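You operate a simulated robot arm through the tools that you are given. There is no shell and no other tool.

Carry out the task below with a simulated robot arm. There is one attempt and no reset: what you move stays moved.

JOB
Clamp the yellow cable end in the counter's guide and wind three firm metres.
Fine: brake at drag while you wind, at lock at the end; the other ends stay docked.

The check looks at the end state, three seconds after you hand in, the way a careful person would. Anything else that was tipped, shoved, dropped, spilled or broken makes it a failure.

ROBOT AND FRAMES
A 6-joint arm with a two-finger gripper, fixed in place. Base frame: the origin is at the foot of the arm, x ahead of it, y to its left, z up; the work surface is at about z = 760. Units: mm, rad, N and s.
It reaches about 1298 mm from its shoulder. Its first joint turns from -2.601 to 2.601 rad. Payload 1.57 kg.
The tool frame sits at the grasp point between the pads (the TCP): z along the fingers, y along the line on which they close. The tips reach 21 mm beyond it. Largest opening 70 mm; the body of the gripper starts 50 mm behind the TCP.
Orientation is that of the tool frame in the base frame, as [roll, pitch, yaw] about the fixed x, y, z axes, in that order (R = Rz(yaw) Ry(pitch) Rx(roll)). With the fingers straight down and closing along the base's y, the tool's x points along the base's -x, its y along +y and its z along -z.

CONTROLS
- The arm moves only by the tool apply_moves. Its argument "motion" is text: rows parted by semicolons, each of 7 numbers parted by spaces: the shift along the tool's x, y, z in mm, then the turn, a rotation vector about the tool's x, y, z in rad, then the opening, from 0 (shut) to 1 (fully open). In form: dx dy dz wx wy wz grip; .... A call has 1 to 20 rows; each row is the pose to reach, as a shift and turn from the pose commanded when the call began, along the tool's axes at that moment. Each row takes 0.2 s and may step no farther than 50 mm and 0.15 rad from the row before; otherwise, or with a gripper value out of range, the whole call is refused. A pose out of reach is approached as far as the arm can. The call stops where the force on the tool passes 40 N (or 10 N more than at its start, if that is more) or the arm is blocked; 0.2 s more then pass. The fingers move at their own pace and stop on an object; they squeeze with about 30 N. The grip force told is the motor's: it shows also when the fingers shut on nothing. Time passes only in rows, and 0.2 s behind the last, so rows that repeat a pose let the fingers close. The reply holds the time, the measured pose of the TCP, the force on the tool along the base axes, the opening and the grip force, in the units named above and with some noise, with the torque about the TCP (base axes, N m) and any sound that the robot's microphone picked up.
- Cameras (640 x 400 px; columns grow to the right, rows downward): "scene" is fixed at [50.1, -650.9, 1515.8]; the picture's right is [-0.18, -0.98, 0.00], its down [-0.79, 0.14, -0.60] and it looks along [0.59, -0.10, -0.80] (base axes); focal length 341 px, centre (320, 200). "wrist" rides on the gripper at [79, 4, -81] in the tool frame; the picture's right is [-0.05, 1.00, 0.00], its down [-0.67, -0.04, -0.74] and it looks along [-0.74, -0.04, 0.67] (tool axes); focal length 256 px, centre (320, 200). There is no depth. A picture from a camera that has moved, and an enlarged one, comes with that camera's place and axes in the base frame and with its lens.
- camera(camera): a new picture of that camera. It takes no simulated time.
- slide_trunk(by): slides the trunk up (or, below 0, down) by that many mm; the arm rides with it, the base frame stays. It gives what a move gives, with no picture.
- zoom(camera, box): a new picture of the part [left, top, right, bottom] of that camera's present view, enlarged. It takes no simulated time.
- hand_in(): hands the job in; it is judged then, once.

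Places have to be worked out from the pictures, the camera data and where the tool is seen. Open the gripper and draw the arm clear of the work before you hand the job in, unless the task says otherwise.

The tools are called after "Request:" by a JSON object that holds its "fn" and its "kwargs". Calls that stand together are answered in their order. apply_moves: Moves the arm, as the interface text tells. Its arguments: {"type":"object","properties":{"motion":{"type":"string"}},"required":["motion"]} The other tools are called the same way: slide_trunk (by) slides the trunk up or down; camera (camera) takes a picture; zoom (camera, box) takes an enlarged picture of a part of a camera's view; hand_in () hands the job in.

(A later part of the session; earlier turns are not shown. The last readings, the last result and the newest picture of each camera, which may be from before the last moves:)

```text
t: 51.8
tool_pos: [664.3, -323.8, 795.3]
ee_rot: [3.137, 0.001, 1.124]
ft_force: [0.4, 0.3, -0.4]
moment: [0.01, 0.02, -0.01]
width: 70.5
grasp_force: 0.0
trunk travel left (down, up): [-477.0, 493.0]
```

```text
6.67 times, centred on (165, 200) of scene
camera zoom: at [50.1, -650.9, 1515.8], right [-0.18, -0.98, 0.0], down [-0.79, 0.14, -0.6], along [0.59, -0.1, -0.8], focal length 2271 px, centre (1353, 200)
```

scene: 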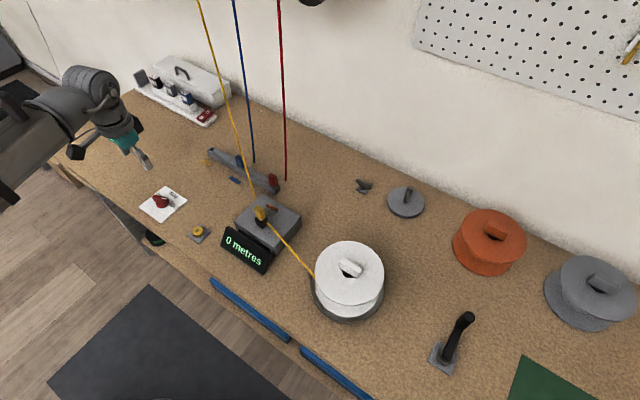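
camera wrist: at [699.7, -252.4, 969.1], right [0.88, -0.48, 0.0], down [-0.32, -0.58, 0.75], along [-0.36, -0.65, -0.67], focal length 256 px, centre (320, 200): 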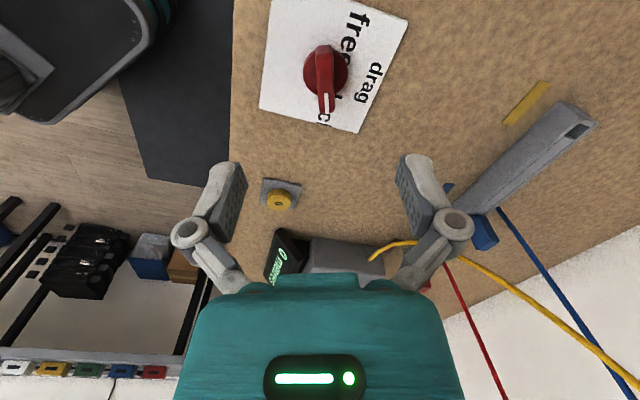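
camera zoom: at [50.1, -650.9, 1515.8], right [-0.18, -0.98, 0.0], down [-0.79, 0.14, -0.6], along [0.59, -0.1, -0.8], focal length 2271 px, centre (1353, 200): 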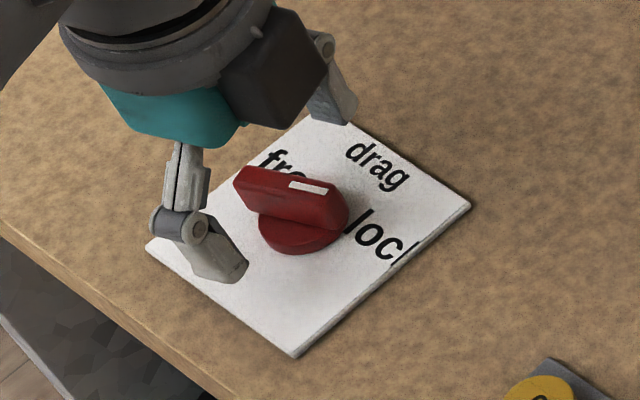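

Bar between the pads and centred. I close the gripper on it.

Request:
{"fn": "apply_moves", "kwargs": {"motion": "0 0.5 0 0 0 0 0.5; 0 0.5 0 0 0 0 0.2; 0 0.5 0 0 0 0 0; 0 0.5 0 0 0 0 0; 0 0.5 0 0 0 0 0; 0 0.5 0 0 0 0 0"}}

Request:
{"fn": "zoom", "kwargs": {"camera": "wrist", "box": [220, 80, 420, 230]}}

```text
t: 53.2
tool_pos: [665.3, -324.1, 796.8]
ee_rot: [3.138, 0.001, 1.122]
ft_force: [-2.4, 2.0, -0.7]
moment: [0.12, 0.06, -0.02]
width: 11.9
grasp_force: 32.0
trunk travel left (down, up): [-477.0, 493.0]
```

```text
2.67 times, centred on (320, 155) of wrist
camera zoom: at [703.8, -253.4, 876.7], right [0.88, -0.48, 0.0], down [-0.32, -0.58, 0.75], along [-0.36, -0.66, -0.67], focal length 683 px, centre (320, 320)
```

zoom: 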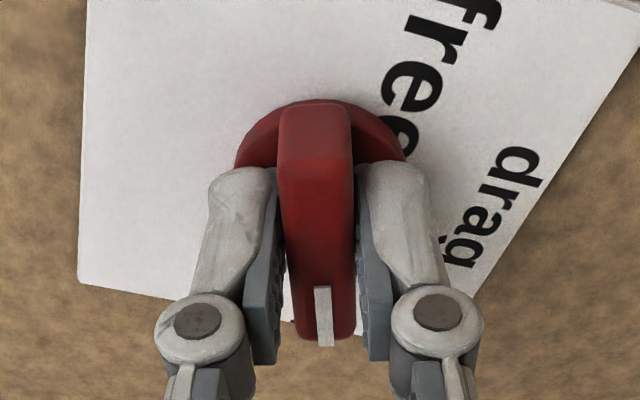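

The gripper holds the bar (11.9 mm, 32 N) with only small side force. I turn it counter-clockwise (seen from above) by 1.0 rad toward "drag" and then inspect.

Request:
{"fn": "apply_moves", "kwargs": {"motion": "0 0 0 0 0 -0.1 0; 0 0 0 0 0 -0.2 0; 0 0 0 0 0 -0.3 0; 0 0 0 0 0 -0.4 0; 0 0 0 0 0 -0.5 0; 0 0 0 0 0 -0.6 0; 0 0 0 0 0 -0.7 0; 0 0 0 0 0 -0.8 0; 0 0 0 0 0 -0.9 0; 0 0 0 0 0 -1.0 0; 0 0 0 0 0 -1.0 0"}}

Request:
{"fn": "zoom", "kwargs": {"camera": "wrist", "box": [220, 80, 420, 230]}}

Request:
{"fn": "zoom", "kwargs": {"camera": "scene", "box": [130, 170, 200, 230]}}

```text
t: 55.6
tool_pos: [663.8, -323.2, 796.0]
ee_rot: [-3.141, 0.003, 2.126]
ft_force: [-23.0, 11.1, -15.8]
moment: [0.11, 0.33, -0.03]
width: 12.1
grasp_force: 32.0
trunk travel left (down, up): [-477.0, 493.0]
```

```text
2.67 times, centred on (320, 155) of wrist
camera zoom: at [626.0, -253.7, 876.9], right [0.88, 0.48, 0.0], down [0.32, -0.58, 0.75], along [0.36, -0.65, -0.67], focal length 683 px, centre (320, 320)
```

zoom: 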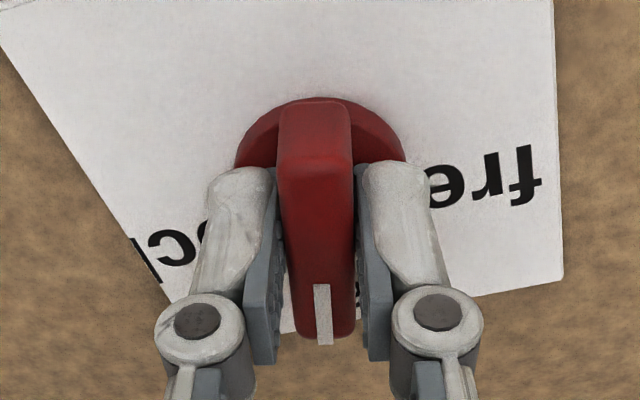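

```text
6.67 times, centred on (165, 200) of scene
camera zoom: at [50.1, -650.9, 1515.8], right [-0.18, -0.98, 0.0], down [-0.79, 0.14, -0.6], along [0.59, -0.1, -0.8], focal length 2271 px, centre (1353, 200)
```

zoom: 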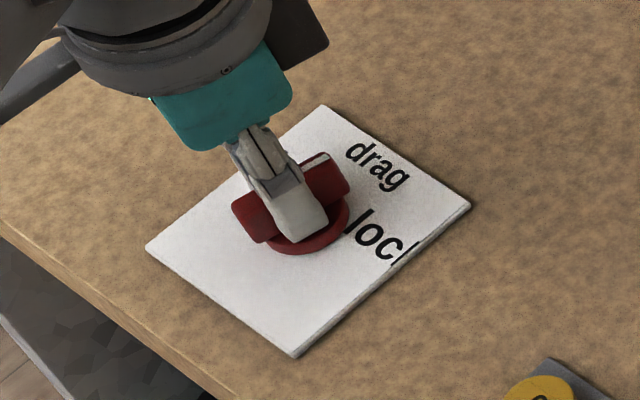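

The knob followed; the pointer is still ~12° short of "drag", and a side force of ~28 N shows I'm slightly off the knob axis. I shift about 1 mm in the direction of that push and turn the remaining 0.2 rad.

Request:
{"fn": "apply_moves", "kwargs": {"motion": "0.5 -0.3 0 0 0 0 0; 1 -0.6 0 0 0 -0.05 0; 1.2 -0.7 0 0 0 -0.1 0; 1.4 -0.8 0 0 0 -0.15 0; 1.5 -0.8 0 0 0 -0.2 0; 1.5 -0.8 0 0 0 -0.2 0"}}

Request:
{"fn": "zoom", "kwargs": {"camera": "wrist", "box": [220, 80, 420, 230]}}

Request:
{"fn": "zoom", "kwargs": {"camera": "scene", "box": [130, 170, 200, 230]}}

```text
t: 57.0
tool_pos: [663.7, -323.0, 795.9]
ee_rot: [-3.142, 0.006, 2.323]
ft_force: [-4.3, -13.5, 7.0]
moment: [0.4, 0.72, 0.01]
width: 12.1
grasp_force: 32.2
trunk travel left (down, up): [-477.0, 493.0]
```

```text
2.67 times, centred on (320, 155) of wrist
camera zoom: at [612.2, -262.6, 876.5], right [0.77, 0.64, 0.0], down [0.43, -0.51, 0.75], along [0.48, -0.57, -0.66], focal length 683 px, centre (320, 320)
```

zoom: 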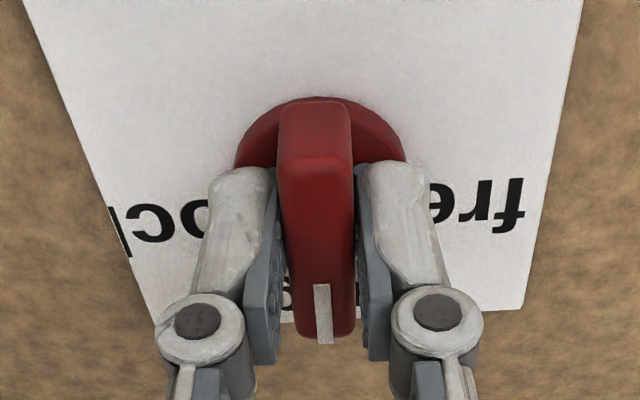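

```text
6.67 times, centred on (165, 200) of scene
camera zoom: at [50.1, -650.9, 1515.8], right [-0.18, -0.98, 0.0], down [-0.79, 0.14, -0.6], along [0.59, -0.1, -0.8], focal length 2271 px, centre (1353, 200)
```

zoom: 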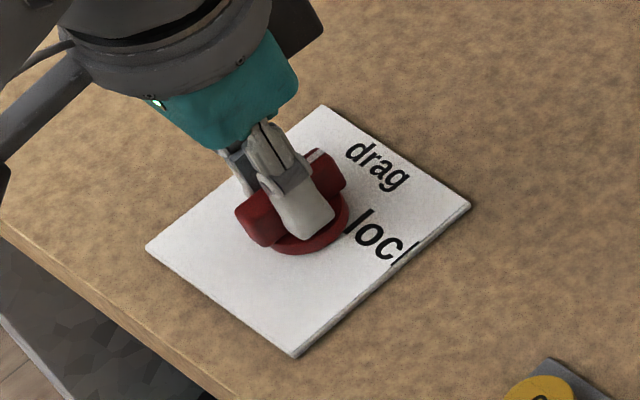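

The pointer now lines up with "drag" (yaw 2.32, parallel to the card). I open the gripper and check that the knob stays.

Request:
{"fn": "apply_moves", "kwargs": {"motion": "0 0 0 0 0 0 0.3; 0 0 0 0 0 0 0.7; 0 0 0 0 0 0 1; 0 0 0 0 0 0 1; 0 0 0 0 0 0 1"}}

Request:
{"fn": "slide_trunk", "kwargs": {"by": 95}}

Request:
{"fn": "zoom", "kwargs": {"camera": "wrist", "box": [260, 40, 380, 140]}}

Request:
{"fn": "zoom", "kwargs": {"camera": "scene", "box": [130, 170, 200, 230]}}

```text
t: 58.2
tool_pos: [662.5, -322.7, 795.5]
ee_rot: [3.14, 0.004, 2.324]
ft_force: [0.7, -0.4, 0.8]
moment: [0.02, 0.02, 0.03]
width: 69.8
grasp_force: 0.1
trunk travel left (down, up): [-477.0, 493.0]
```

```text
t: 59.5
tool_pos: [663.0, -322.9, 890.2]
ee_rot: [-3.141, 0.004, 2.323]
ft_force: [0.0, 0.7, 0.2]
moment: [-0.01, 0.02, 0.0]
width: 70.0
grasp_force: 0.0
trunk travel left (down, up): [-572.0, 398.0]
```

```text
4.00 times, centred on (320, 90) of wrist
camera zoom: at [612.1, -261.1, 971.3], right [0.77, 0.64, 0.0], down [0.43, -0.51, 0.75], along [0.48, -0.57, -0.66], focal length 1024 px, centre (320, 640)
```

zoom: 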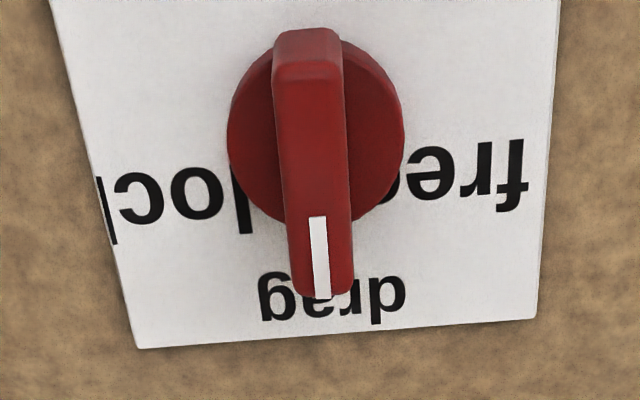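

```text
6.67 times, centred on (165, 200) of scene
camera zoom: at [50.1, -650.9, 1515.8], right [-0.18, -0.98, 0.0], down [-0.79, 0.14, -0.6], along [0.59, -0.1, -0.8], focal length 2271 px, centre (1353, 200)
```

zoom: 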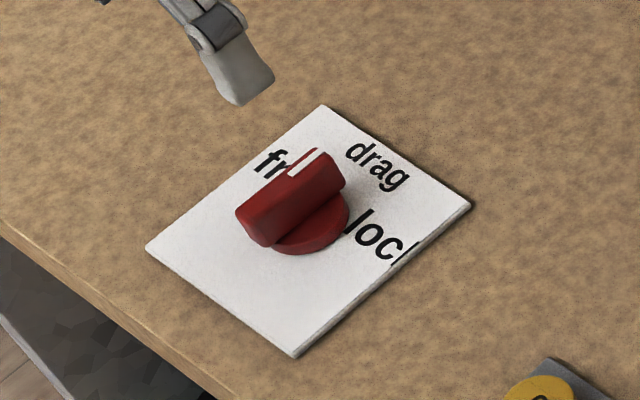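

The knob stays at "drag". Next is the crank, whose hub I estimate at about (164,-929) with the grip at about (209,-974) and a radius near 64 mm; I raise the trunk first for a safe passage.

Request:
{"fn": "slide_trunk", "kwargs": {"by": 115}}

```text
t: 60.9
tool_pos: [664.1, -322.0, 1005.4]
ee_rot: [3.141, 0.005, 2.323]
ft_force: [-0.2, -0.8, 0.1]
moment: [0.01, 0.0, 0.01]
width: 69.8
grasp_force: 0.1
trunk travel left (down, up): [-687.0, 283.0]
```

At z 1005 the tool clears everything; I carry it along the operator side of the counter and drum to above the crank.

Request:
{"fn": "apply_moves", "kwargs": {"motion": "13.5 -45.7 0 0 0 0 1; 27 -91.4 0 0 0 0 1; 40.4 -137.2 0 0 0 0 1; 53.9 -182.9 0 0 0 0 1; 67.4 -228.6 0 0 0 0 1; 57.7 -271.9 0 0 0 0 1; 48 -315.2 0 0 0 0 1; 38.3 -358.5 0 0 0 0 1; 28.6 -401.8 0 0 0 0 1; 18.9 -445 0 0 0 0 1; 9.2 -488.3 0 0 0 0 1; -3.4 -530.9 0 0 0 0 1; -16 -573.5 0 0 0 0 1; -28.6 -616.2 0 0 0 0 1; -41.2 -658.8 0 0 0 0 1; -53.9 -701.4 0 0 0 0 1; -66.5 -744 0 0 0 0 1; -66.5 -744 0 0 0 0 1"}}

Request:
{"fn": "camera", "kwargs": {"camera": "wrist"}}

Request:
{"fn": "camera", "kwargs": {"camera": "scene"}}

```text
t: 64.7
tool_pos: [163.9, -876.4, 1005.2]
ee_rot: [-3.141, 0.003, 2.323]
ft_force: [-0.5, 0.3, 0.5]
moment: [-0.02, 0.01, 0.0]
width: 69.9
grasp_force: 0.0
out of reach, approached as far as the arm can: row 1, 2, 3, 4
trunk travel left (down, up): [-687.0, 283.0]
```

```text
taken
camera wrist: at [112.7, -815.3, 1086.2], right [0.77, 0.64, 0.0], down [0.43, -0.51, 0.75], along [0.48, -0.57, -0.66], focal length 256 px, centre (320, 200)
```

wrist: 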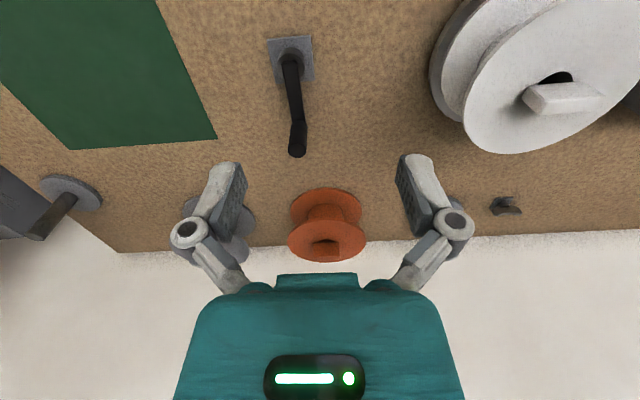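

```text
taken
```

scene: 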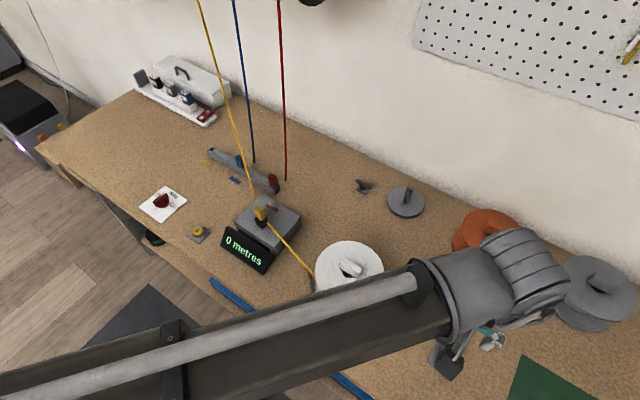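

I zoom in on the crank from here.

Request:
{"fn": "zoom", "kwargs": {"camera": "wrist", "box": [230, 20, 370, 170]}}

```text
2.67 times, centred on (300, 95) of wrist
camera zoom: at [112.7, -815.3, 1086.2], right [0.77, 0.64, 0.0], down [0.43, -0.51, 0.75], along [0.48, -0.57, -0.66], focal length 683 px, centre (373, 480)
```

zoom: 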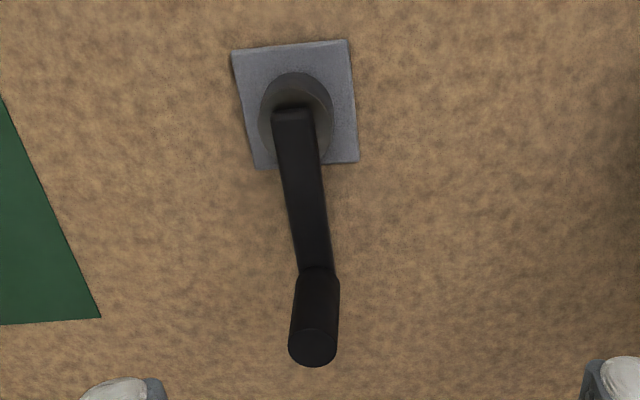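

The grip's top is about 97 mm toward the wall and 30 mm along -y from the TCP, i.e. near (208,-968). I move there at this height, then lower to see it closer.

Request:
{"fn": "apply_moves", "kwargs": {"motion": "-32 -10 0 0 0 0 1; -64 -20 0 0 0 0 1; -95 -30 0 0 0 0 1; -95 -30 0 0 0 0 1"}}

Request:
{"fn": "slide_trunk", "kwargs": {"by": -75}}

Request:
{"fn": "camera", "kwargs": {"camera": "wrist"}}

Request:
{"fn": "zoom", "kwargs": {"camera": "wrist", "box": [230, 0, 410, 150]}}

```text
t: 65.7
tool_pos: [205.2, -969.1, 1006.4]
ee_rot: [3.141, 0.003, 2.322]
ft_force: [-0.1, 0.6, 0.4]
moment: [0.04, -0.02, 0.02]
width: 70.0
grasp_force: 0.1
trunk travel left (down, up): [-687.0, 283.0]
```

```text
t: 66.8
tool_pos: [204.2, -968.4, 930.5]
ee_rot: [-3.141, 0.005, 2.323]
ft_force: [0.1, 0.0, 0.2]
moment: [-0.03, 0.01, 0.03]
width: 69.9
grasp_force: 0.0
trunk travel left (down, up): [-612.0, 358.0]
```

```text
taken
camera wrist: at [153.1, -907.4, 1011.4], right [0.77, 0.64, 0.0], down [0.43, -0.51, 0.75], along [0.48, -0.57, -0.66], focal length 256 px, centre (320, 200)
```

wrist: 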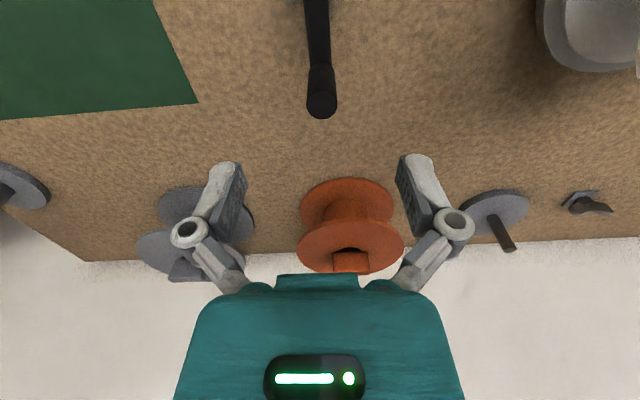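

```text
2.67 times, centred on (320, 75) of wrist
camera zoom: at [153.1, -907.4, 1011.4], right [0.77, 0.64, 0.0], down [0.43, -0.51, 0.75], along [0.48, -0.57, -0.66], focal length 683 px, centre (320, 533)
```

zoom: 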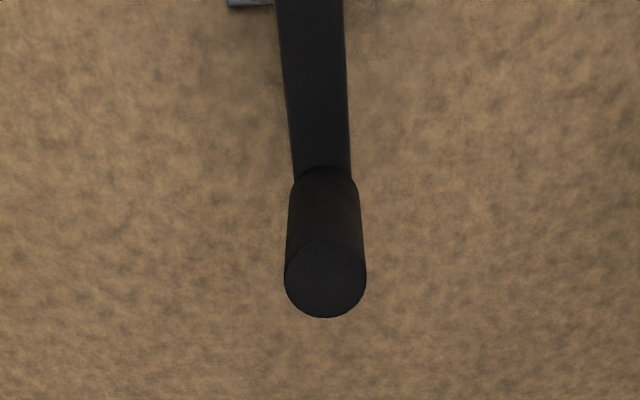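

Two views put the grip's top near z 837-850 and a bit farther toward the wall (5-11 mm), diameter about 21 mm. I shift 7 mm that way and lower 45 mm to refine.

Request:
{"fn": "apply_moves", "kwargs": {"motion": "-7 1.1 0 0 0 0 1; -7 1.1 0 0 0 0 1"}}

Request:
{"fn": "slide_trunk", "kwargs": {"by": -45}}

Request:
{"fn": "zoom", "kwargs": {"camera": "wrist", "box": [220, 40, 420, 210]}}

Request:
{"fn": "zoom", "kwargs": {"camera": "scene", "box": [420, 270, 520, 380]}}

```text
t: 67.4
tool_pos: [210.2, -972.0, 930.4]
ee_rot: [-3.141, 0.004, 2.323]
ft_force: [0.1, -0.2, 0.5]
moment: [0.01, -0.03, 0.01]
width: 70.2
grasp_force: 0.1
trunk travel left (down, up): [-612.0, 358.0]
```

```text
t: 68.3
tool_pos: [208.4, -972.8, 885.5]
ee_rot: [-3.141, 0.006, 2.323]
ft_force: [0.2, 0.6, 0.3]
moment: [0.0, 0.0, 0.01]
width: 70.2
grasp_force: 0.0
trunk travel left (down, up): [-567.0, 403.0]
```

```text
2.35 times, centred on (320, 125) of wrist
camera zoom: at [158.9, -911.9, 966.4], right [0.77, 0.64, 0.0], down [0.43, -0.51, 0.75], along [0.48, -0.57, -0.66], focal length 602 px, centre (320, 376)
```

zoom: 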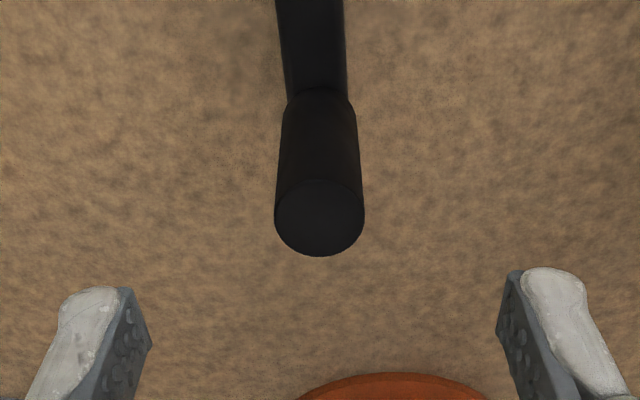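

```text
3.64 times, centred on (470, 325) of scene
camera zoom: at [50.1, -650.9, 1515.8], right [-0.18, -0.98, 0.0], down [-0.79, 0.14, -0.6], along [0.59, -0.1, -0.8], focal length 1239 px, centre (-226, -254)
```

zoom: 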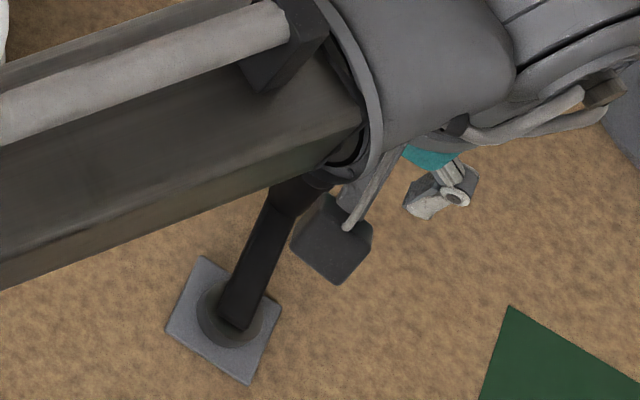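

The grip is about 22 mm thick, its top at z ≈ 838, roughly 4 mm farther toward the wall. I shift and lower to z 850 for a final check.

Request:
{"fn": "apply_moves", "kwargs": {"motion": "-4 0 0 0 0 0 1; -4 0 0 0 0 0 1"}}

Request:
{"fn": "slide_trunk", "kwargs": {"by": -35}}

Request:
{"fn": "zoom", "kwargs": {"camera": "wrist", "box": [220, 70, 420, 230]}}

```text
t: 68.9
tool_pos: [213.5, -976.3, 885.6]
ee_rot: [3.141, 0.004, 2.323]
ft_force: [-0.2, 0.4, 0.1]
moment: [-0.05, -0.02, -0.02]
width: 70.0
grasp_force: 0.1
trunk travel left (down, up): [-567.0, 403.0]
```

```text
t: 69.7
tool_pos: [212.8, -975.9, 850.3]
ee_rot: [3.141, 0.005, 2.322]
ft_force: [-0.6, 0.8, 0.3]
moment: [0.03, 0.02, 0.02]
width: 70.1
grasp_force: 0.0
trunk travel left (down, up): [-532.0, 438.0]
```

```text
2.50 times, centred on (320, 150) of wrist
camera zoom: at [161.8, -914.9, 931.4], right [0.77, 0.64, 0.0], down [0.43, -0.51, 0.75], along [0.48, -0.57, -0.66], focal length 640 px, centre (320, 325)
```

zoom: 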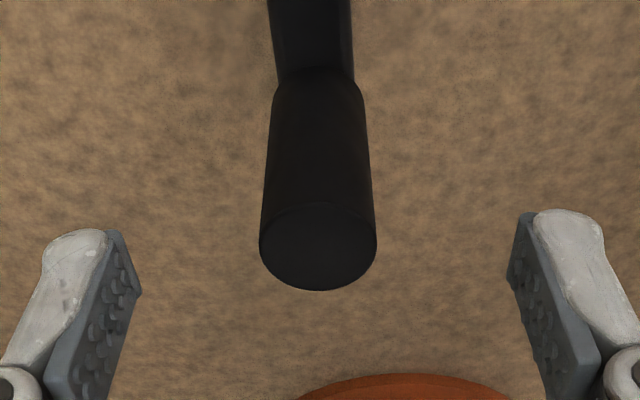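

The grip is centred within ~1 mm. I lower 28 mm so the pads cover the grip, then close on it.

Request:
{"fn": "slide_trunk", "kwargs": {"by": -28}}

Request:
{"fn": "apply_moves", "kwargs": {"motion": "0 -0.3 0 0 0 0 0.5; 0 -0.3 0 0 0 0 0.3; 0 -0.3 0 0 0 0 0; 0 -0.3 0 0 0 0 0; 0 -0.3 0 0 0 0 0"}}

Request:
{"fn": "camera", "kwargs": {"camera": "wrist"}}

Request:
{"fn": "camera", "kwargs": {"camera": "scene"}}

```text
t: 70.4
tool_pos: [213.2, -975.8, 822.4]
ee_rot: [3.141, 0.006, 2.323]
ft_force: [0.0, 0.0, 0.2]
moment: [0.02, 0.02, 0.0]
width: 70.2
grasp_force: 0.0
trunk travel left (down, up): [-504.0, 466.0]
```

```text
t: 71.6
tool_pos: [212.4, -975.3, 823.1]
ee_rot: [-3.141, 0.005, 2.322]
ft_force: [0.4, -0.2, 1.0]
moment: [-0.03, 0.0, 0.03]
width: 21.1
grasp_force: 32.2
trunk travel left (down, up): [-504.0, 466.0]
```

```text
taken
camera wrist: at [162.0, -914.8, 903.4], right [0.77, 0.64, 0.0], down [0.43, -0.51, 0.75], along [0.48, -0.57, -0.66], focal length 256 px, centre (320, 200)
```

wrist: 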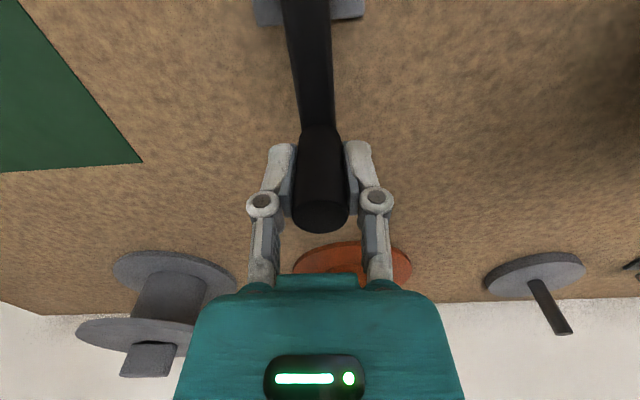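

```text
taken
```

scene: 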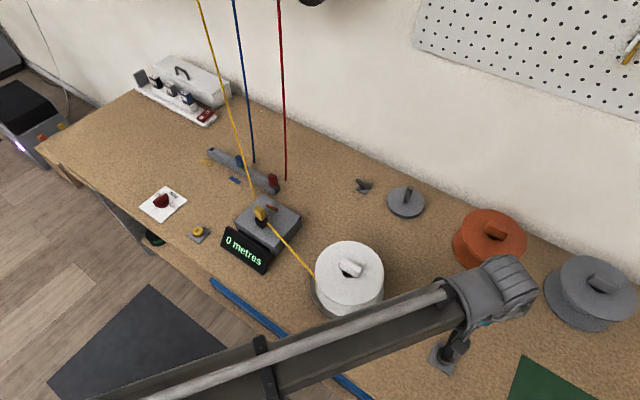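

The gripper holds the crank grip (21.1 mm, 32 N). The drum should wind when turning counter-clockwise seen from above, so I try a first 24° arc that way, assuming the axis about 74 mm toward the operator, and read forces and display.

Request:
{"fn": "apply_moves", "kwargs": {"motion": "0.6 7.7 0 0 0 0 0; 2 15.3 0 0 0 0 0; 4.1 22.7 0 0 0 0 0; 7 29.8 0 0 0 0 0; 7 29.8 0 0 0 0 0"}}

Request:
{"fn": "zoom", "kwargs": {"camera": "scene", "box": [205, 190, 325, 290]}}

Request:
{"fn": "camera", "kwargs": {"camera": "wrist"}}

```text
t: 72.8
tool_pos: [228.6, -949.9, 823.2]
ee_rot: [-3.141, 0.004, 2.32]
ft_force: [-14.3, 4.8, -4.0]
moment: [0.06, 0.21, 0.0]
width: 21.2
grasp_force: 32.1
trunk travel left (down, up): [-504.0, 466.0]
```

```text
4.00 times, centred on (265, 240) of scene
camera zoom: at [50.1, -650.9, 1515.8], right [-0.18, -0.98, 0.0], down [-0.79, 0.14, -0.6], along [0.59, -0.1, -0.8], focal length 1363 px, centre (540, 40)
```

zoom: 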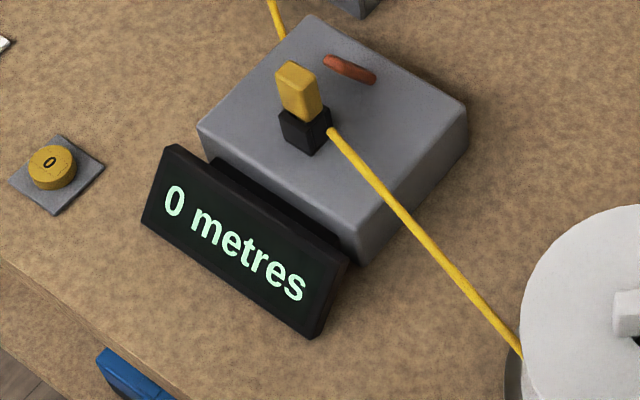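

```text
taken
camera wrist: at [178.3, -889.3, 903.6], right [0.77, 0.64, 0.0], down [0.43, -0.51, 0.75], along [0.48, -0.57, -0.67], focal length 256 px, centre (320, 200)
```

wrist: 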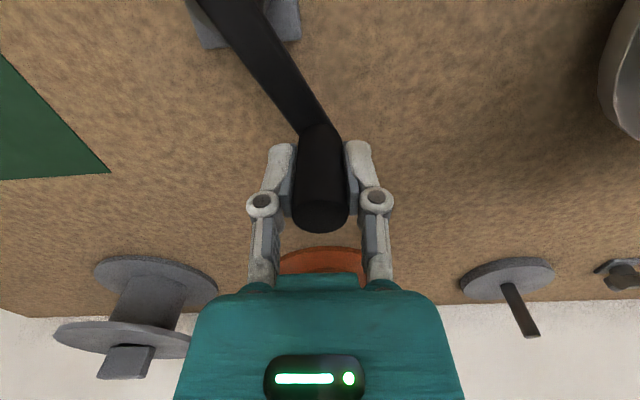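

The crank turned easily (about 15 N). I compare the drum's handle orientation with the first zoom to see whether it turned.

Request:
{"fn": "zoom", "kwargs": {"camera": "scene", "box": [300, 225, 400, 330]}}

```text
3.81 times, centred on (350, 278) of scene
camera zoom: at [50.1, -650.9, 1515.8], right [-0.18, -0.98, 0.0], down [-0.79, 0.14, -0.6], along [0.59, -0.1, -0.8], focal length 1298 px, centre (206, -95)
```

zoom: 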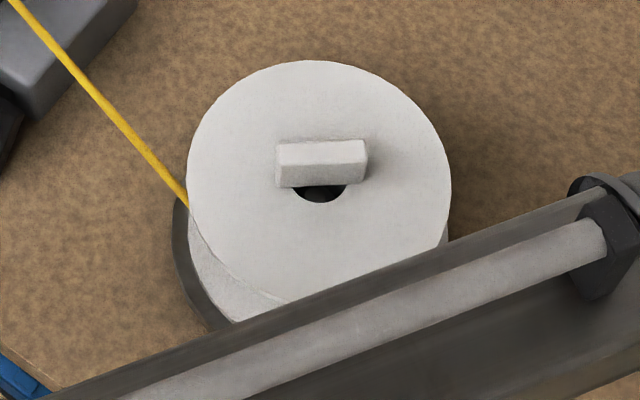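

The drum turned counter-clockwise one-to-one with the crank, and the reaction points inward, so the radius is nearer 69-70 mm with the axis near (163,-927). I continue another 60° on that corrected circle to refine the fit.

Request:
{"fn": "apply_moves", "kwargs": {"motion": "1 -0.5 0 0 0 0 0; 6 7 0 0 0 0 0; 11.6 14.2 0 0 0 0 0; 18.3 20.3 0 0 0 0 0; 25.6 25.7 0 0 0 0 0; 33.6 30 0 0 0 0 0; 42.1 33.3 0 0 0 0 0; 51 35.2 0 0 0 0 0; 60.1 36.2 0 0 0 0 0; 60.1 36.2 0 0 0 0 0"}}

Request:
{"fn": "zoom", "kwargs": {"camera": "scene", "box": [205, 190, 405, 330]}}

```text
t: 75.0
tool_pos: [214.7, -880.3, 822.0]
ee_rot: [3.138, 0.004, 2.323]
ft_force: [9.0, 9.5, -2.6]
moment: [0.12, -0.25, 0.03]
width: 21.2
grasp_force: 31.7
trunk travel left (down, up): [-504.0, 466.0]
```

```text
2.86 times, centred on (305, 260) of scene
camera zoom: at [50.1, -650.9, 1515.8], right [-0.18, -0.98, 0.0], down [-0.79, 0.14, -0.6], along [0.59, -0.1, -0.8], focal length 973 px, centre (363, 29)
```

zoom: 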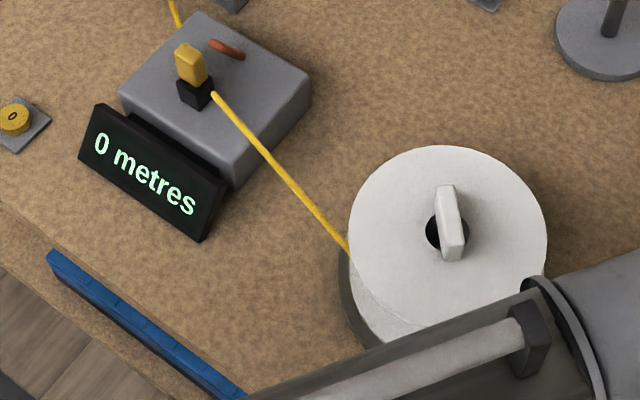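

Three points give the crank axis at about (161.5,-926.5) with radius 71 mm. I run a half turn on this circle and check the force there.

Request:
{"fn": "apply_moves", "kwargs": {"motion": "18.7 -0.5 0 0 0 0 0; 39.5 -8.4 0 0 0 0 0; 56.7 -22.4 0 0 0 0 0; 68.9 -41.1 0 0 0 0 0; 74.6 -62.6 0 0 0 0 0; 73.4 -84.8 0 0 0 0 0; 65.5 -105.6 0 0 0 0 0; 51.5 -122.8 0 0 0 0 0; 32.8 -135 0 0 0 0 0; 11.3 -140.7 0 0 0 0 0"}}

Request:
{"fn": "camera", "kwargs": {"camera": "scene"}}

Request:
{"fn": "camera", "kwargs": {"camera": "wrist"}}

```text
t: 77.2
tool_pos: [107.0, -969.2, 821.4]
ee_rot: [3.14, 0.002, 2.324]
ft_force: [13.3, 9.4, -2.1]
moment: [0.75, 0.24, -0.05]
width: 21.3
grasp_force: 32.2
trunk travel left (down, up): [-504.0, 466.0]
```

```text
taken
```

scene: 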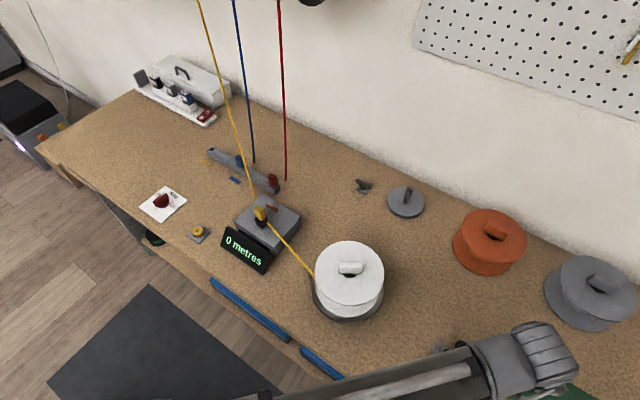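

```text
taken
camera wrist: at [56.3, -908.4, 903.6], right [0.77, 0.64, 0.0], down [0.43, -0.51, 0.75], along [0.48, -0.57, -0.67], focal length 256 px, centre (320, 200)
```

wrist: 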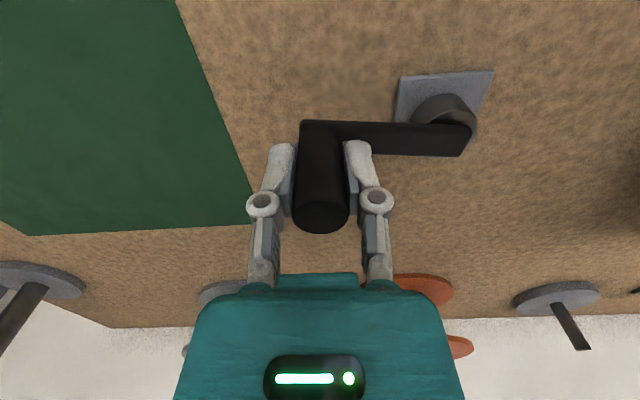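

The half turn went fine (16 N inward, so I reduce the radius slightly to 70.3 mm and shift the centre). The display still reads 0 metres after about 260° in total; I continue another half turn.

Request:
{"fn": "apply_moves", "kwargs": {"motion": "-22 2.7 0 0 0 0 0; -42.6 10.6 0 0 0 0 0; -59.6 24.5 0 0 0 0 0; -71.6 42.9 0 0 0 0 0; -77.3 64.2 0 0 0 0 0; -76.2 86.1 0 0 0 0 0; -68.3 106.7 0 0 0 0 0; -54.4 123.7 0 0 0 0 0; -36 135.7 0 0 0 0 0; -14.8 141.4 0 0 0 0 0"}}

Request:
{"fn": "zoom", "kwargs": {"camera": "scene", "box": [205, 190, 405, 330]}}

```text
t: 79.4
tool_pos: [217.8, -883.8, 822.3]
ee_rot: [3.139, 0.002, 2.321]
ft_force: [12.5, 13.1, -4.2]
moment: [-0.13, -0.72, -0.05]
width: 21.2
grasp_force: 32.0
trunk travel left (down, up): [-504.0, 466.0]
```

```text
2.86 times, centred on (305, 260) of scene
camera zoom: at [50.1, -650.9, 1515.8], right [-0.18, -0.98, 0.0], down [-0.79, 0.14, -0.6], along [0.59, -0.1, -0.8], focal length 973 px, centre (363, 29)
```

zoom: 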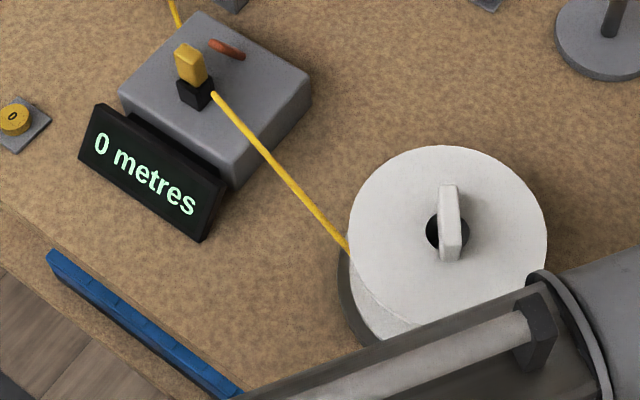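

After ~440° the display still shows 0 metres, so one turn is less than about 0.8 m. I go on a quarter turn to check the x-direction centring of my circle.

Request:
{"fn": "apply_moves", "kwargs": {"motion": "22 0.1 0 0 0 0 0; 42.6 -7.8 0 0 0 0 0; 59.6 -21.7 0 0 0 0 0; 71.6 -40.1 0 0 0 0 0; 77.3 -61.4 0 0 0 0 0; 77.3 -61.4 0 0 0 0 0"}}

Request:
{"fn": "zoom", "kwargs": {"camera": "scene", "box": [205, 190, 405, 330]}}

```text
t: 80.8
tool_pos: [120.2, -871.8, 822.7]
ee_rot: [-3.14, 0.006, 2.322]
ft_force: [11.5, -17.7, 13.1]
moment: [-0.36, -0.24, -0.01]
width: 21.3
grasp_force: 31.6
trunk travel left (down, up): [-504.0, 466.0]
```

```text
2.86 times, centred on (305, 260) of scene
camera zoom: at [50.1, -650.9, 1515.8], right [-0.18, -0.98, 0.0], down [-0.79, 0.14, -0.6], along [0.59, -0.1, -0.8], focal length 973 px, centre (363, 29)
```

zoom: 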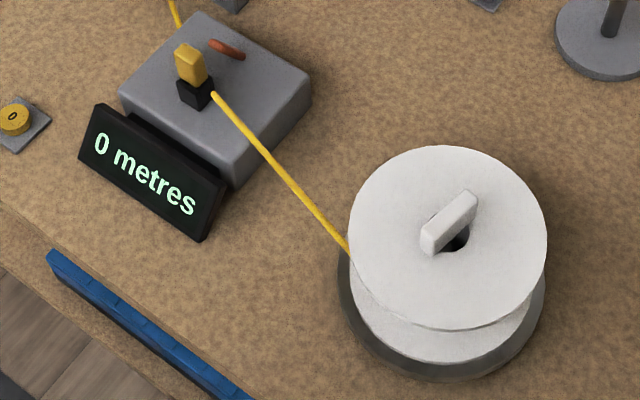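

Total is about 1.5 turns with the display at 0; the reaction (21 N inward here) tells me to shift the circle's centre slightly toward the wall. I continue half a turn.

Request:
{"fn": "apply_moves", "kwargs": {"motion": "-1.9 -21.9 0 0 0 0 0; -9.8 -42.5 0 0 0 0 0; -23.7 -59.5 0 0 0 0 0; -42.1 -71.5 0 0 0 0 0; -63.4 -77.2 0 0 0 0 0; -85.3 -76.1 0 0 0 0 0; -105.9 -68.2 0 0 0 0 0; -122.9 -54.3 0 0 0 0 0; -134.9 -35.9 0 0 0 0 0; -140.6 -14.7 0 0 0 0 0; -140.6 -14.7 0 0 0 0 0"}}

Request:
{"fn": "zoom", "kwargs": {"camera": "scene", "box": [205, 190, 405, 330]}}

```text
t: 83.2
tool_pos: [203.6, -983.9, 821.9]
ee_rot: [-3.139, 0.004, 2.321]
ft_force: [-8.3, 8.6, -5.7]
moment: [0.12, 0.27, -0.04]
width: 21.4
grasp_force: 31.9
trunk travel left (down, up): [-504.0, 466.0]
```

```text
2.86 times, centred on (305, 260) of scene
camera zoom: at [50.1, -650.9, 1515.8], right [-0.18, -0.98, 0.0], down [-0.79, 0.14, -0.6], along [0.59, -0.1, -0.8], focal length 973 px, centre (363, 29)
```

zoom: 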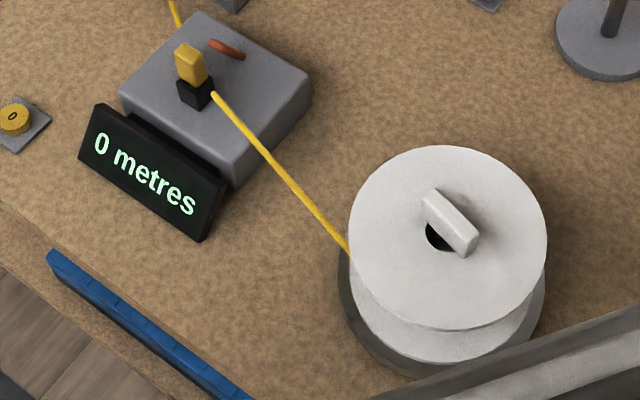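

About two turns so far; let me look at the drum core closely for yellow wraps before going on.

Request:
{"fn": "zoom", "kwargs": {"camera": "scene", "box": [300, 240, 390, 330]}}

Request:
{"fn": "zoom", "kwargs": {"camera": "scene", "box": [215, 220, 285, 280]}}

Request:
{"fn": "zoom", "kwargs": {"camera": "scene", "box": [135, 180, 195, 230]}}

```text
4.44 times, centred on (345, 285) of scene
camera zoom: at [50.1, -650.9, 1515.8], right [-0.18, -0.98, 0.0], down [-0.79, 0.14, -0.6], along [0.59, -0.1, -0.8], focal length 1514 px, centre (209, -178)
```

zoom: 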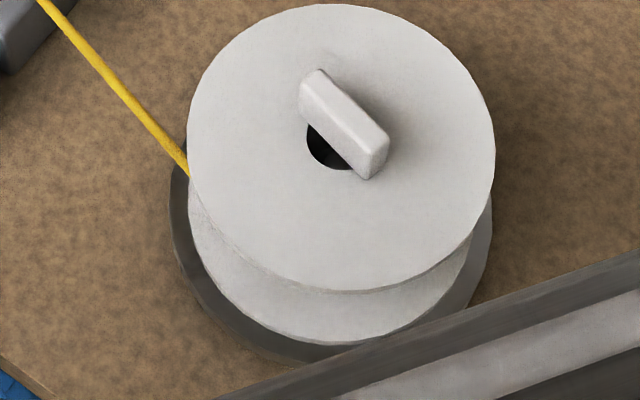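

```text
6.67 times, centred on (250, 250) of scene
camera zoom: at [50.1, -650.9, 1515.8], right [-0.18, -0.98, 0.0], down [-0.79, 0.14, -0.6], along [0.59, -0.1, -0.8], focal length 2271 px, centre (787, -133)
```

zoom: 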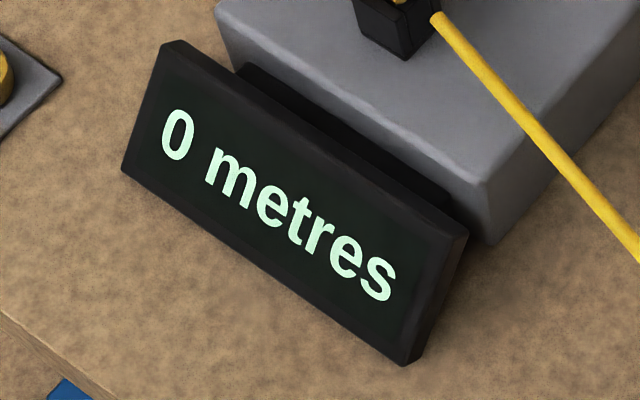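

```text
8.00 times, centred on (165, 205) of scene
camera zoom: at [50.1, -650.9, 1515.8], right [-0.18, -0.98, 0.0], down [-0.79, 0.14, -0.6], along [0.59, -0.1, -0.8], focal length 2726 px, centre (1560, 160)
```

zoom: 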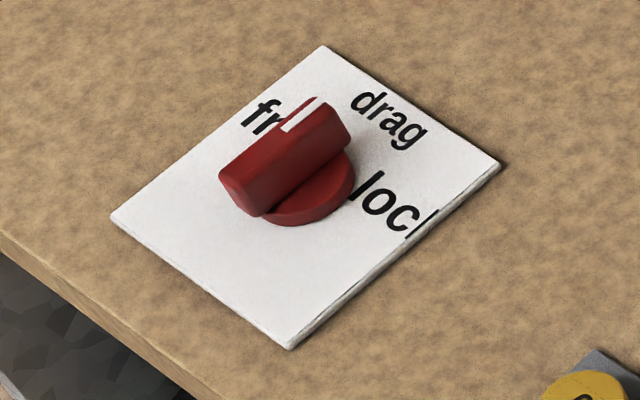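

The brake is at drag and the display works; with the core's radius near 44 mm one metre needs about 3.6 turns, so I expect no change yet. I do a full turn on the refined circle (radius 69.7 mm).

Request:
{"fn": "apply_moves", "kwargs": {"motion": "1.7 21.9 0 0 0 0 0; 9.5 42.3 0 0 0 0 0; 23.3 59.2 0 0 0 0 0; 41.6 71.1 0 0 0 0 0; 62.6 76.7 0 0 0 0 0; 84.4 75.6 0 0 0 0 0; 104.8 67.8 0 0 0 0 0; 121.7 54 0 0 0 0 0; 133.6 35.8 0 0 0 0 0; 139.2 14.7 0 0 0 0 0; 138.1 -7.1 0 0 0 0 0; 130.3 -27.5 0 0 0 0 0; 116.5 -44.4 0 0 0 0 0; 98.3 -56.3 0 0 0 0 0; 77.2 -61.9 0 0 0 0 0; 55.4 -60.8 0 0 0 0 0; 35.1 -53 0 0 0 0 0; 18.1 -39.2 0 0 0 0 0; 6.2 -21 0 0 0 0 0; 0.6 0.1 0 0 0 0 0"}}

Request:
{"fn": "zoom", "kwargs": {"camera": "scene", "box": [205, 190, 405, 330]}}

```text
t: 87.4
tool_pos: [207.6, -981.2, 822.8]
ee_rot: [3.141, 0.004, 2.323]
ft_force: [1.5, -0.3, 3.4]
moment: [-0.17, -0.09, 0.01]
width: 21.3
grasp_force: 32.2
trunk travel left (down, up): [-504.0, 466.0]
```

```text
2.86 times, centred on (305, 260) of scene
camera zoom: at [50.1, -650.9, 1515.8], right [-0.18, -0.98, 0.0], down [-0.79, 0.14, -0.6], along [0.59, -0.1, -0.8], focal length 973 px, centre (363, 29)
```

zoom: 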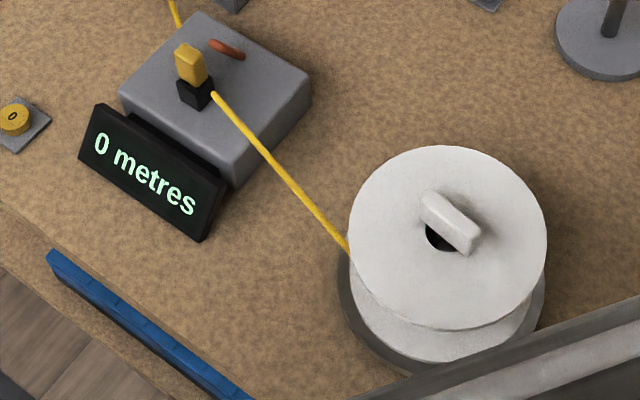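

Force is near zero, so the circle fits well. Total about 3 turns with the display still at 0; I make another full turn.

Request:
{"fn": "apply_moves", "kwargs": {"motion": "1.1 21.8 0 0 0 0 0; 8.9 42.2 0 0 0 0 0; 22.7 59.1 0 0 0 0 0; 41 71 0 0 0 0 0; 62 76.6 0 0 0 0 0; 83.8 75.5 0 0 0 0 0; 104.2 67.7 0 0 0 0 0; 121.1 53.9 0 0 0 0 0; 133 35.7 0 0 0 0 0; 138.6 14.6 0 0 0 0 0; 137.5 -7.2 0 0 0 0 0; 129.7 -27.6 0 0 0 0 0; 115.9 -44.5 0 0 0 0 0; 97.7 -56.4 0 0 0 0 0; 76.6 -62 0 0 0 0 0; 54.8 -60.9 0 0 0 0 0; 34.5 -53.1 0 0 0 0 0; 17.5 -39.3 0 0 0 0 0; 5.6 -21.1 0 0 0 0 0; 0 0 0 0 0 0 0"}}

Request:
{"fn": "zoom", "kwargs": {"camera": "scene", "box": [205, 190, 405, 330]}}

```text
t: 91.6
tool_pos: [204.7, -981.7, 822.8]
ee_rot: [3.141, 0.004, 2.321]
ft_force: [-0.8, 0.3, 1.2]
moment: [-0.26, -0.05, 0.01]
width: 21.1
grasp_force: 32.3
trunk travel left (down, up): [-504.0, 466.0]
```

```text
2.86 times, centred on (305, 260) of scene
camera zoom: at [50.1, -650.9, 1515.8], right [-0.18, -0.98, 0.0], down [-0.79, 0.14, -0.6], along [0.59, -0.1, -0.8], focal length 973 px, centre (363, 29)
```

zoom: 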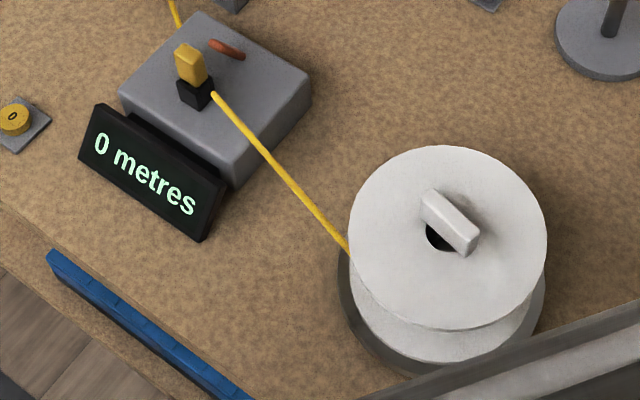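

By my count it is 3.97 turns now, which would be just short of 1 m if a turn is 0.25 m. I add another half turn in the same direction before doubting the direction.

Request:
{"fn": "apply_moves", "kwargs": {"motion": "1.1 21.8 0 0 0 0 0; 8.9 42.2 0 0 0 0 0; 22.7 59.1 0 0 0 0 0; 41 71 0 0 0 0 0; 62 76.6 0 0 0 0 0; 83.8 75.5 0 0 0 0 0; 104.2 67.7 0 0 0 0 0; 121.1 53.9 0 0 0 0 0; 133 35.7 0 0 0 0 0; 138.6 14.6 0 0 0 0 0"}}

Request:
{"fn": "zoom", "kwargs": {"camera": "scene", "box": [205, 190, 405, 330]}}

```text
t: 93.8
tool_pos: [121.2, -870.8, 821.6]
ee_rot: [-3.141, 0.004, 2.323]
ft_force: [0.8, -2.1, 1.3]
moment: [0.0, -0.13, 0.0]
width: 21.0
grasp_force: 31.7
trunk travel left (down, up): [-504.0, 466.0]
```

```text
2.86 times, centred on (305, 260) of scene
camera zoom: at [50.1, -650.9, 1515.8], right [-0.18, -0.98, 0.0], down [-0.79, 0.14, -0.6], along [0.59, -0.1, -0.8], focal length 973 px, centre (363, 29)
```

zoom: 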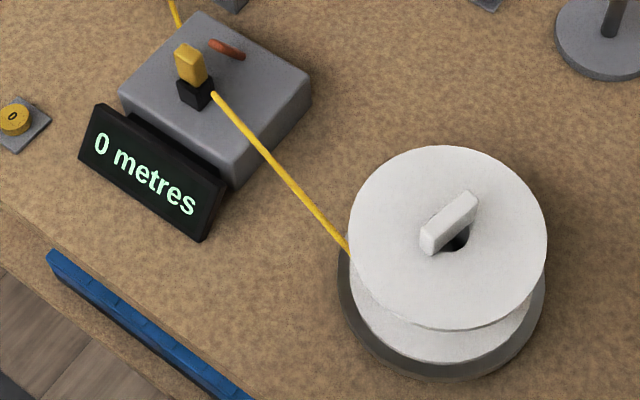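

Still 0 after 4.5 turns, and there's no resistance at all, so this is probably the paying-out direction. I turn one full turn clockwise and watch the display.

Request:
{"fn": "apply_moves", "kwargs": {"motion": "-5.6 21.1 0 0 0 0 0; -17.5 39.3 0 0 0 0 0; -34.5 53.1 0 0 0 0 0; -54.8 60.9 0 0 0 0 0; -76.6 62 0 0 0 0 0; -97.7 56.4 0 0 0 0 0; -115.9 44.5 0 0 0 0 0; -129.7 27.6 0 0 0 0 0; -137.5 7.2 0 0 0 0 0; -138.6 -14.6 0 0 0 0 0; -133 -35.7 0 0 0 0 0; -121.1 -53.9 0 0 0 0 0; -104.2 -67.7 0 0 0 0 0; -83.8 -75.5 0 0 0 0 0; -62 -76.6 0 0 0 0 0; -41 -71 0 0 0 0 0; -22.7 -59.1 0 0 0 0 0; -8.9 -42.2 0 0 0 0 0; -1.1 -21.8 0 0 0 0 0; 0 0 0 0 0 0 0"}}

Request:
{"fn": "zoom", "kwargs": {"camera": "scene", "box": [205, 190, 405, 330]}}

```text
t: 98.0
tool_pos: [122.8, -870.3, 821.0]
ee_rot: [3.138, 0.005, 2.323]
ft_force: [-3.2, 8.6, -4.8]
moment: [0.38, 0.37, 0.0]
width: 21.0
grasp_force: 32.0
trunk travel left (down, up): [-504.0, 466.0]
```

```text
2.86 times, centred on (305, 260) of scene
camera zoom: at [50.1, -650.9, 1515.8], right [-0.18, -0.98, 0.0], down [-0.79, 0.14, -0.6], along [0.59, -0.1, -0.8], focal length 973 px, centre (363, 29)
```

zoom: 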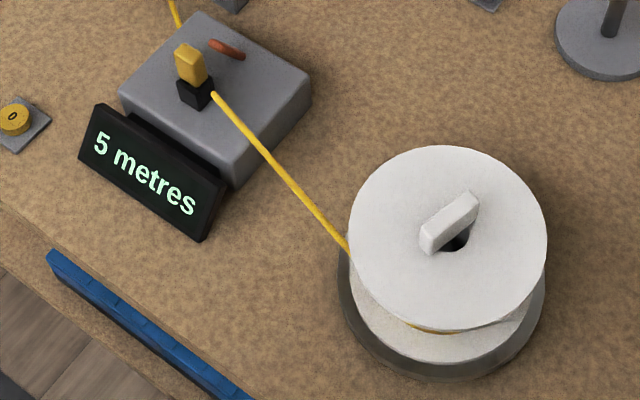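

Clockwise does wind: the display jumped to 5 metres in one turn, so a metre is only about 70° of crank and I have overshot. I turn back 36° counter-clockwise and see whether the counter runs down.

Request:
{"fn": "apply_moves", "kwargs": {"motion": "0.3 -11 0 0 0 0 0; -1.1 -21.8 0 0 0 0 0; -4.2 -32.3 0 0 0 0 0; -8.9 -42.2 0 0 0 0 0; -8.9 -42.2 0 0 0 0 0"}}

Request:
{"fn": "zoom", "kwargs": {"camera": "scene", "box": [205, 190, 405, 330]}}

```text
t: 99.2
tool_pos: [95.5, -906.4, 822.9]
ee_rot: [-3.141, 0.007, 2.323]
ft_force: [-2.7, -0.3, 0.9]
moment: [0.06, 0.09, 0.0]
width: 20.9
grasp_force: 32.4
trunk travel left (down, up): [-504.0, 466.0]
```

```text
2.86 times, centred on (305, 260) of scene
camera zoom: at [50.1, -650.9, 1515.8], right [-0.18, -0.98, 0.0], down [-0.79, 0.14, -0.6], along [0.59, -0.1, -0.8], focal length 973 px, centre (363, 29)
```

zoom: 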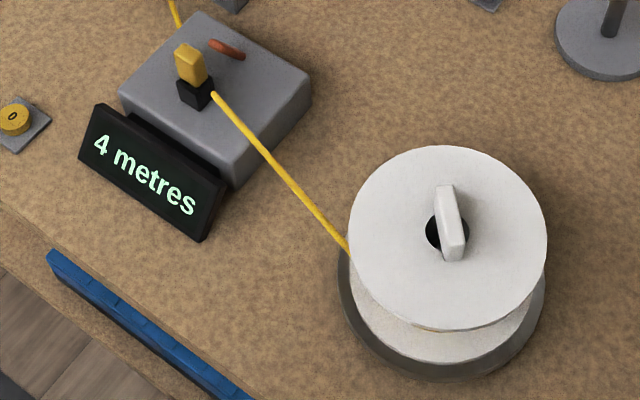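

The counter runs back (4 metres now), so I can correct it. I keep unwinding with stops to learn the scale: to 279° of wound angle next.

Request:
{"fn": "apply_moves", "kwargs": {"motion": "-6.2 -9 0 0 0 0 0; -13.8 -16.9 0 0 0 0 0; -22.4 -23.6 0 0 0 0 0; -32.1 -28.8 0 0 0 0 0; -42.4 -32.4 0 0 0 0 0; -42.4 -32.4 0 0 0 0 0"}}

Request:
{"fn": "zoom", "kwargs": {"camera": "scene", "box": [205, 190, 405, 330]}}

```text
t: 100.6
tool_pos: [103.0, -961.7, 822.4]
ee_rot: [3.14, 0.005, 2.322]
ft_force: [-11.1, -7.6, 4.6]
moment: [-0.04, 0.33, 0.01]
width: 20.9
grasp_force: 32.2
trunk travel left (down, up): [-504.0, 466.0]
```

```text
2.86 times, centred on (305, 260) of scene
camera zoom: at [50.1, -650.9, 1515.8], right [-0.18, -0.98, 0.0], down [-0.79, 0.14, -0.6], along [0.59, -0.1, -0.8], focal length 973 px, centre (363, 29)
```

zoom: 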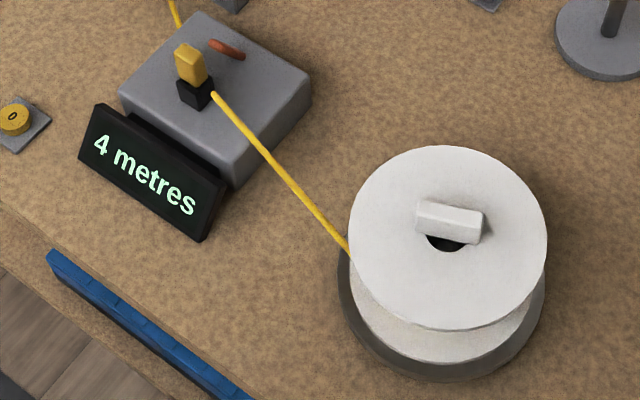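

Still 4 metres at about 279°. I unwind further, to about 125° of wound angle, which will show whether the display rounds or truncates.

Request:
{"fn": "apply_moves", "kwargs": {"motion": "-21.7 -2.8 0 0 0 0 0; -43 1.7 0 0 0 0 0; -61.9 12.6 0 0 0 0 0; -76.5 28.8 0 0 0 0 0; -85.3 48.8 0 0 0 0 0; -87.6 70.5 0 0 0 0 0; -83.1 91.8 0 0 0 0 0; -72.2 110.7 0 0 0 0 0; -63.7 119.4 0 0 0 0 0; -63.7 119.4 0 0 0 0 0"}}

Request:
{"fn": "zoom", "kwargs": {"camera": "scene", "box": [205, 190, 405, 330]}}

```text
t: 102.8
tool_pos: [233.2, -923.6, 822.9]
ee_rot: [3.139, 0.006, 2.323]
ft_force: [-2.4, 0.9, -0.1]
moment: [-0.24, -0.18, -0.01]
width: 21.3
grasp_force: 31.5
trunk travel left (down, up): [-504.0, 466.0]
```

```text
2.86 times, centred on (305, 260) of scene
camera zoom: at [50.1, -650.9, 1515.8], right [-0.18, -0.98, 0.0], down [-0.79, 0.14, -0.6], along [0.59, -0.1, -0.8], focal length 973 px, centre (363, 29)
```

zoom: 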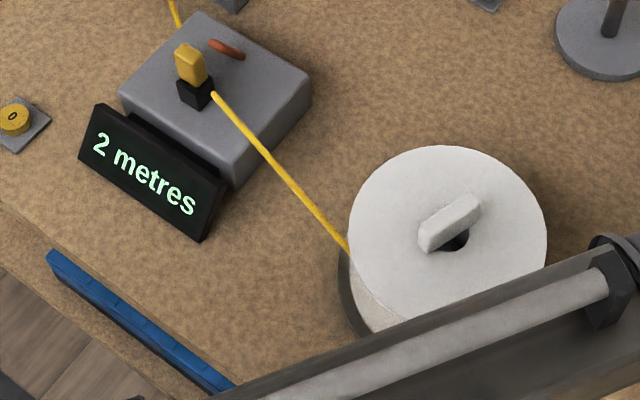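

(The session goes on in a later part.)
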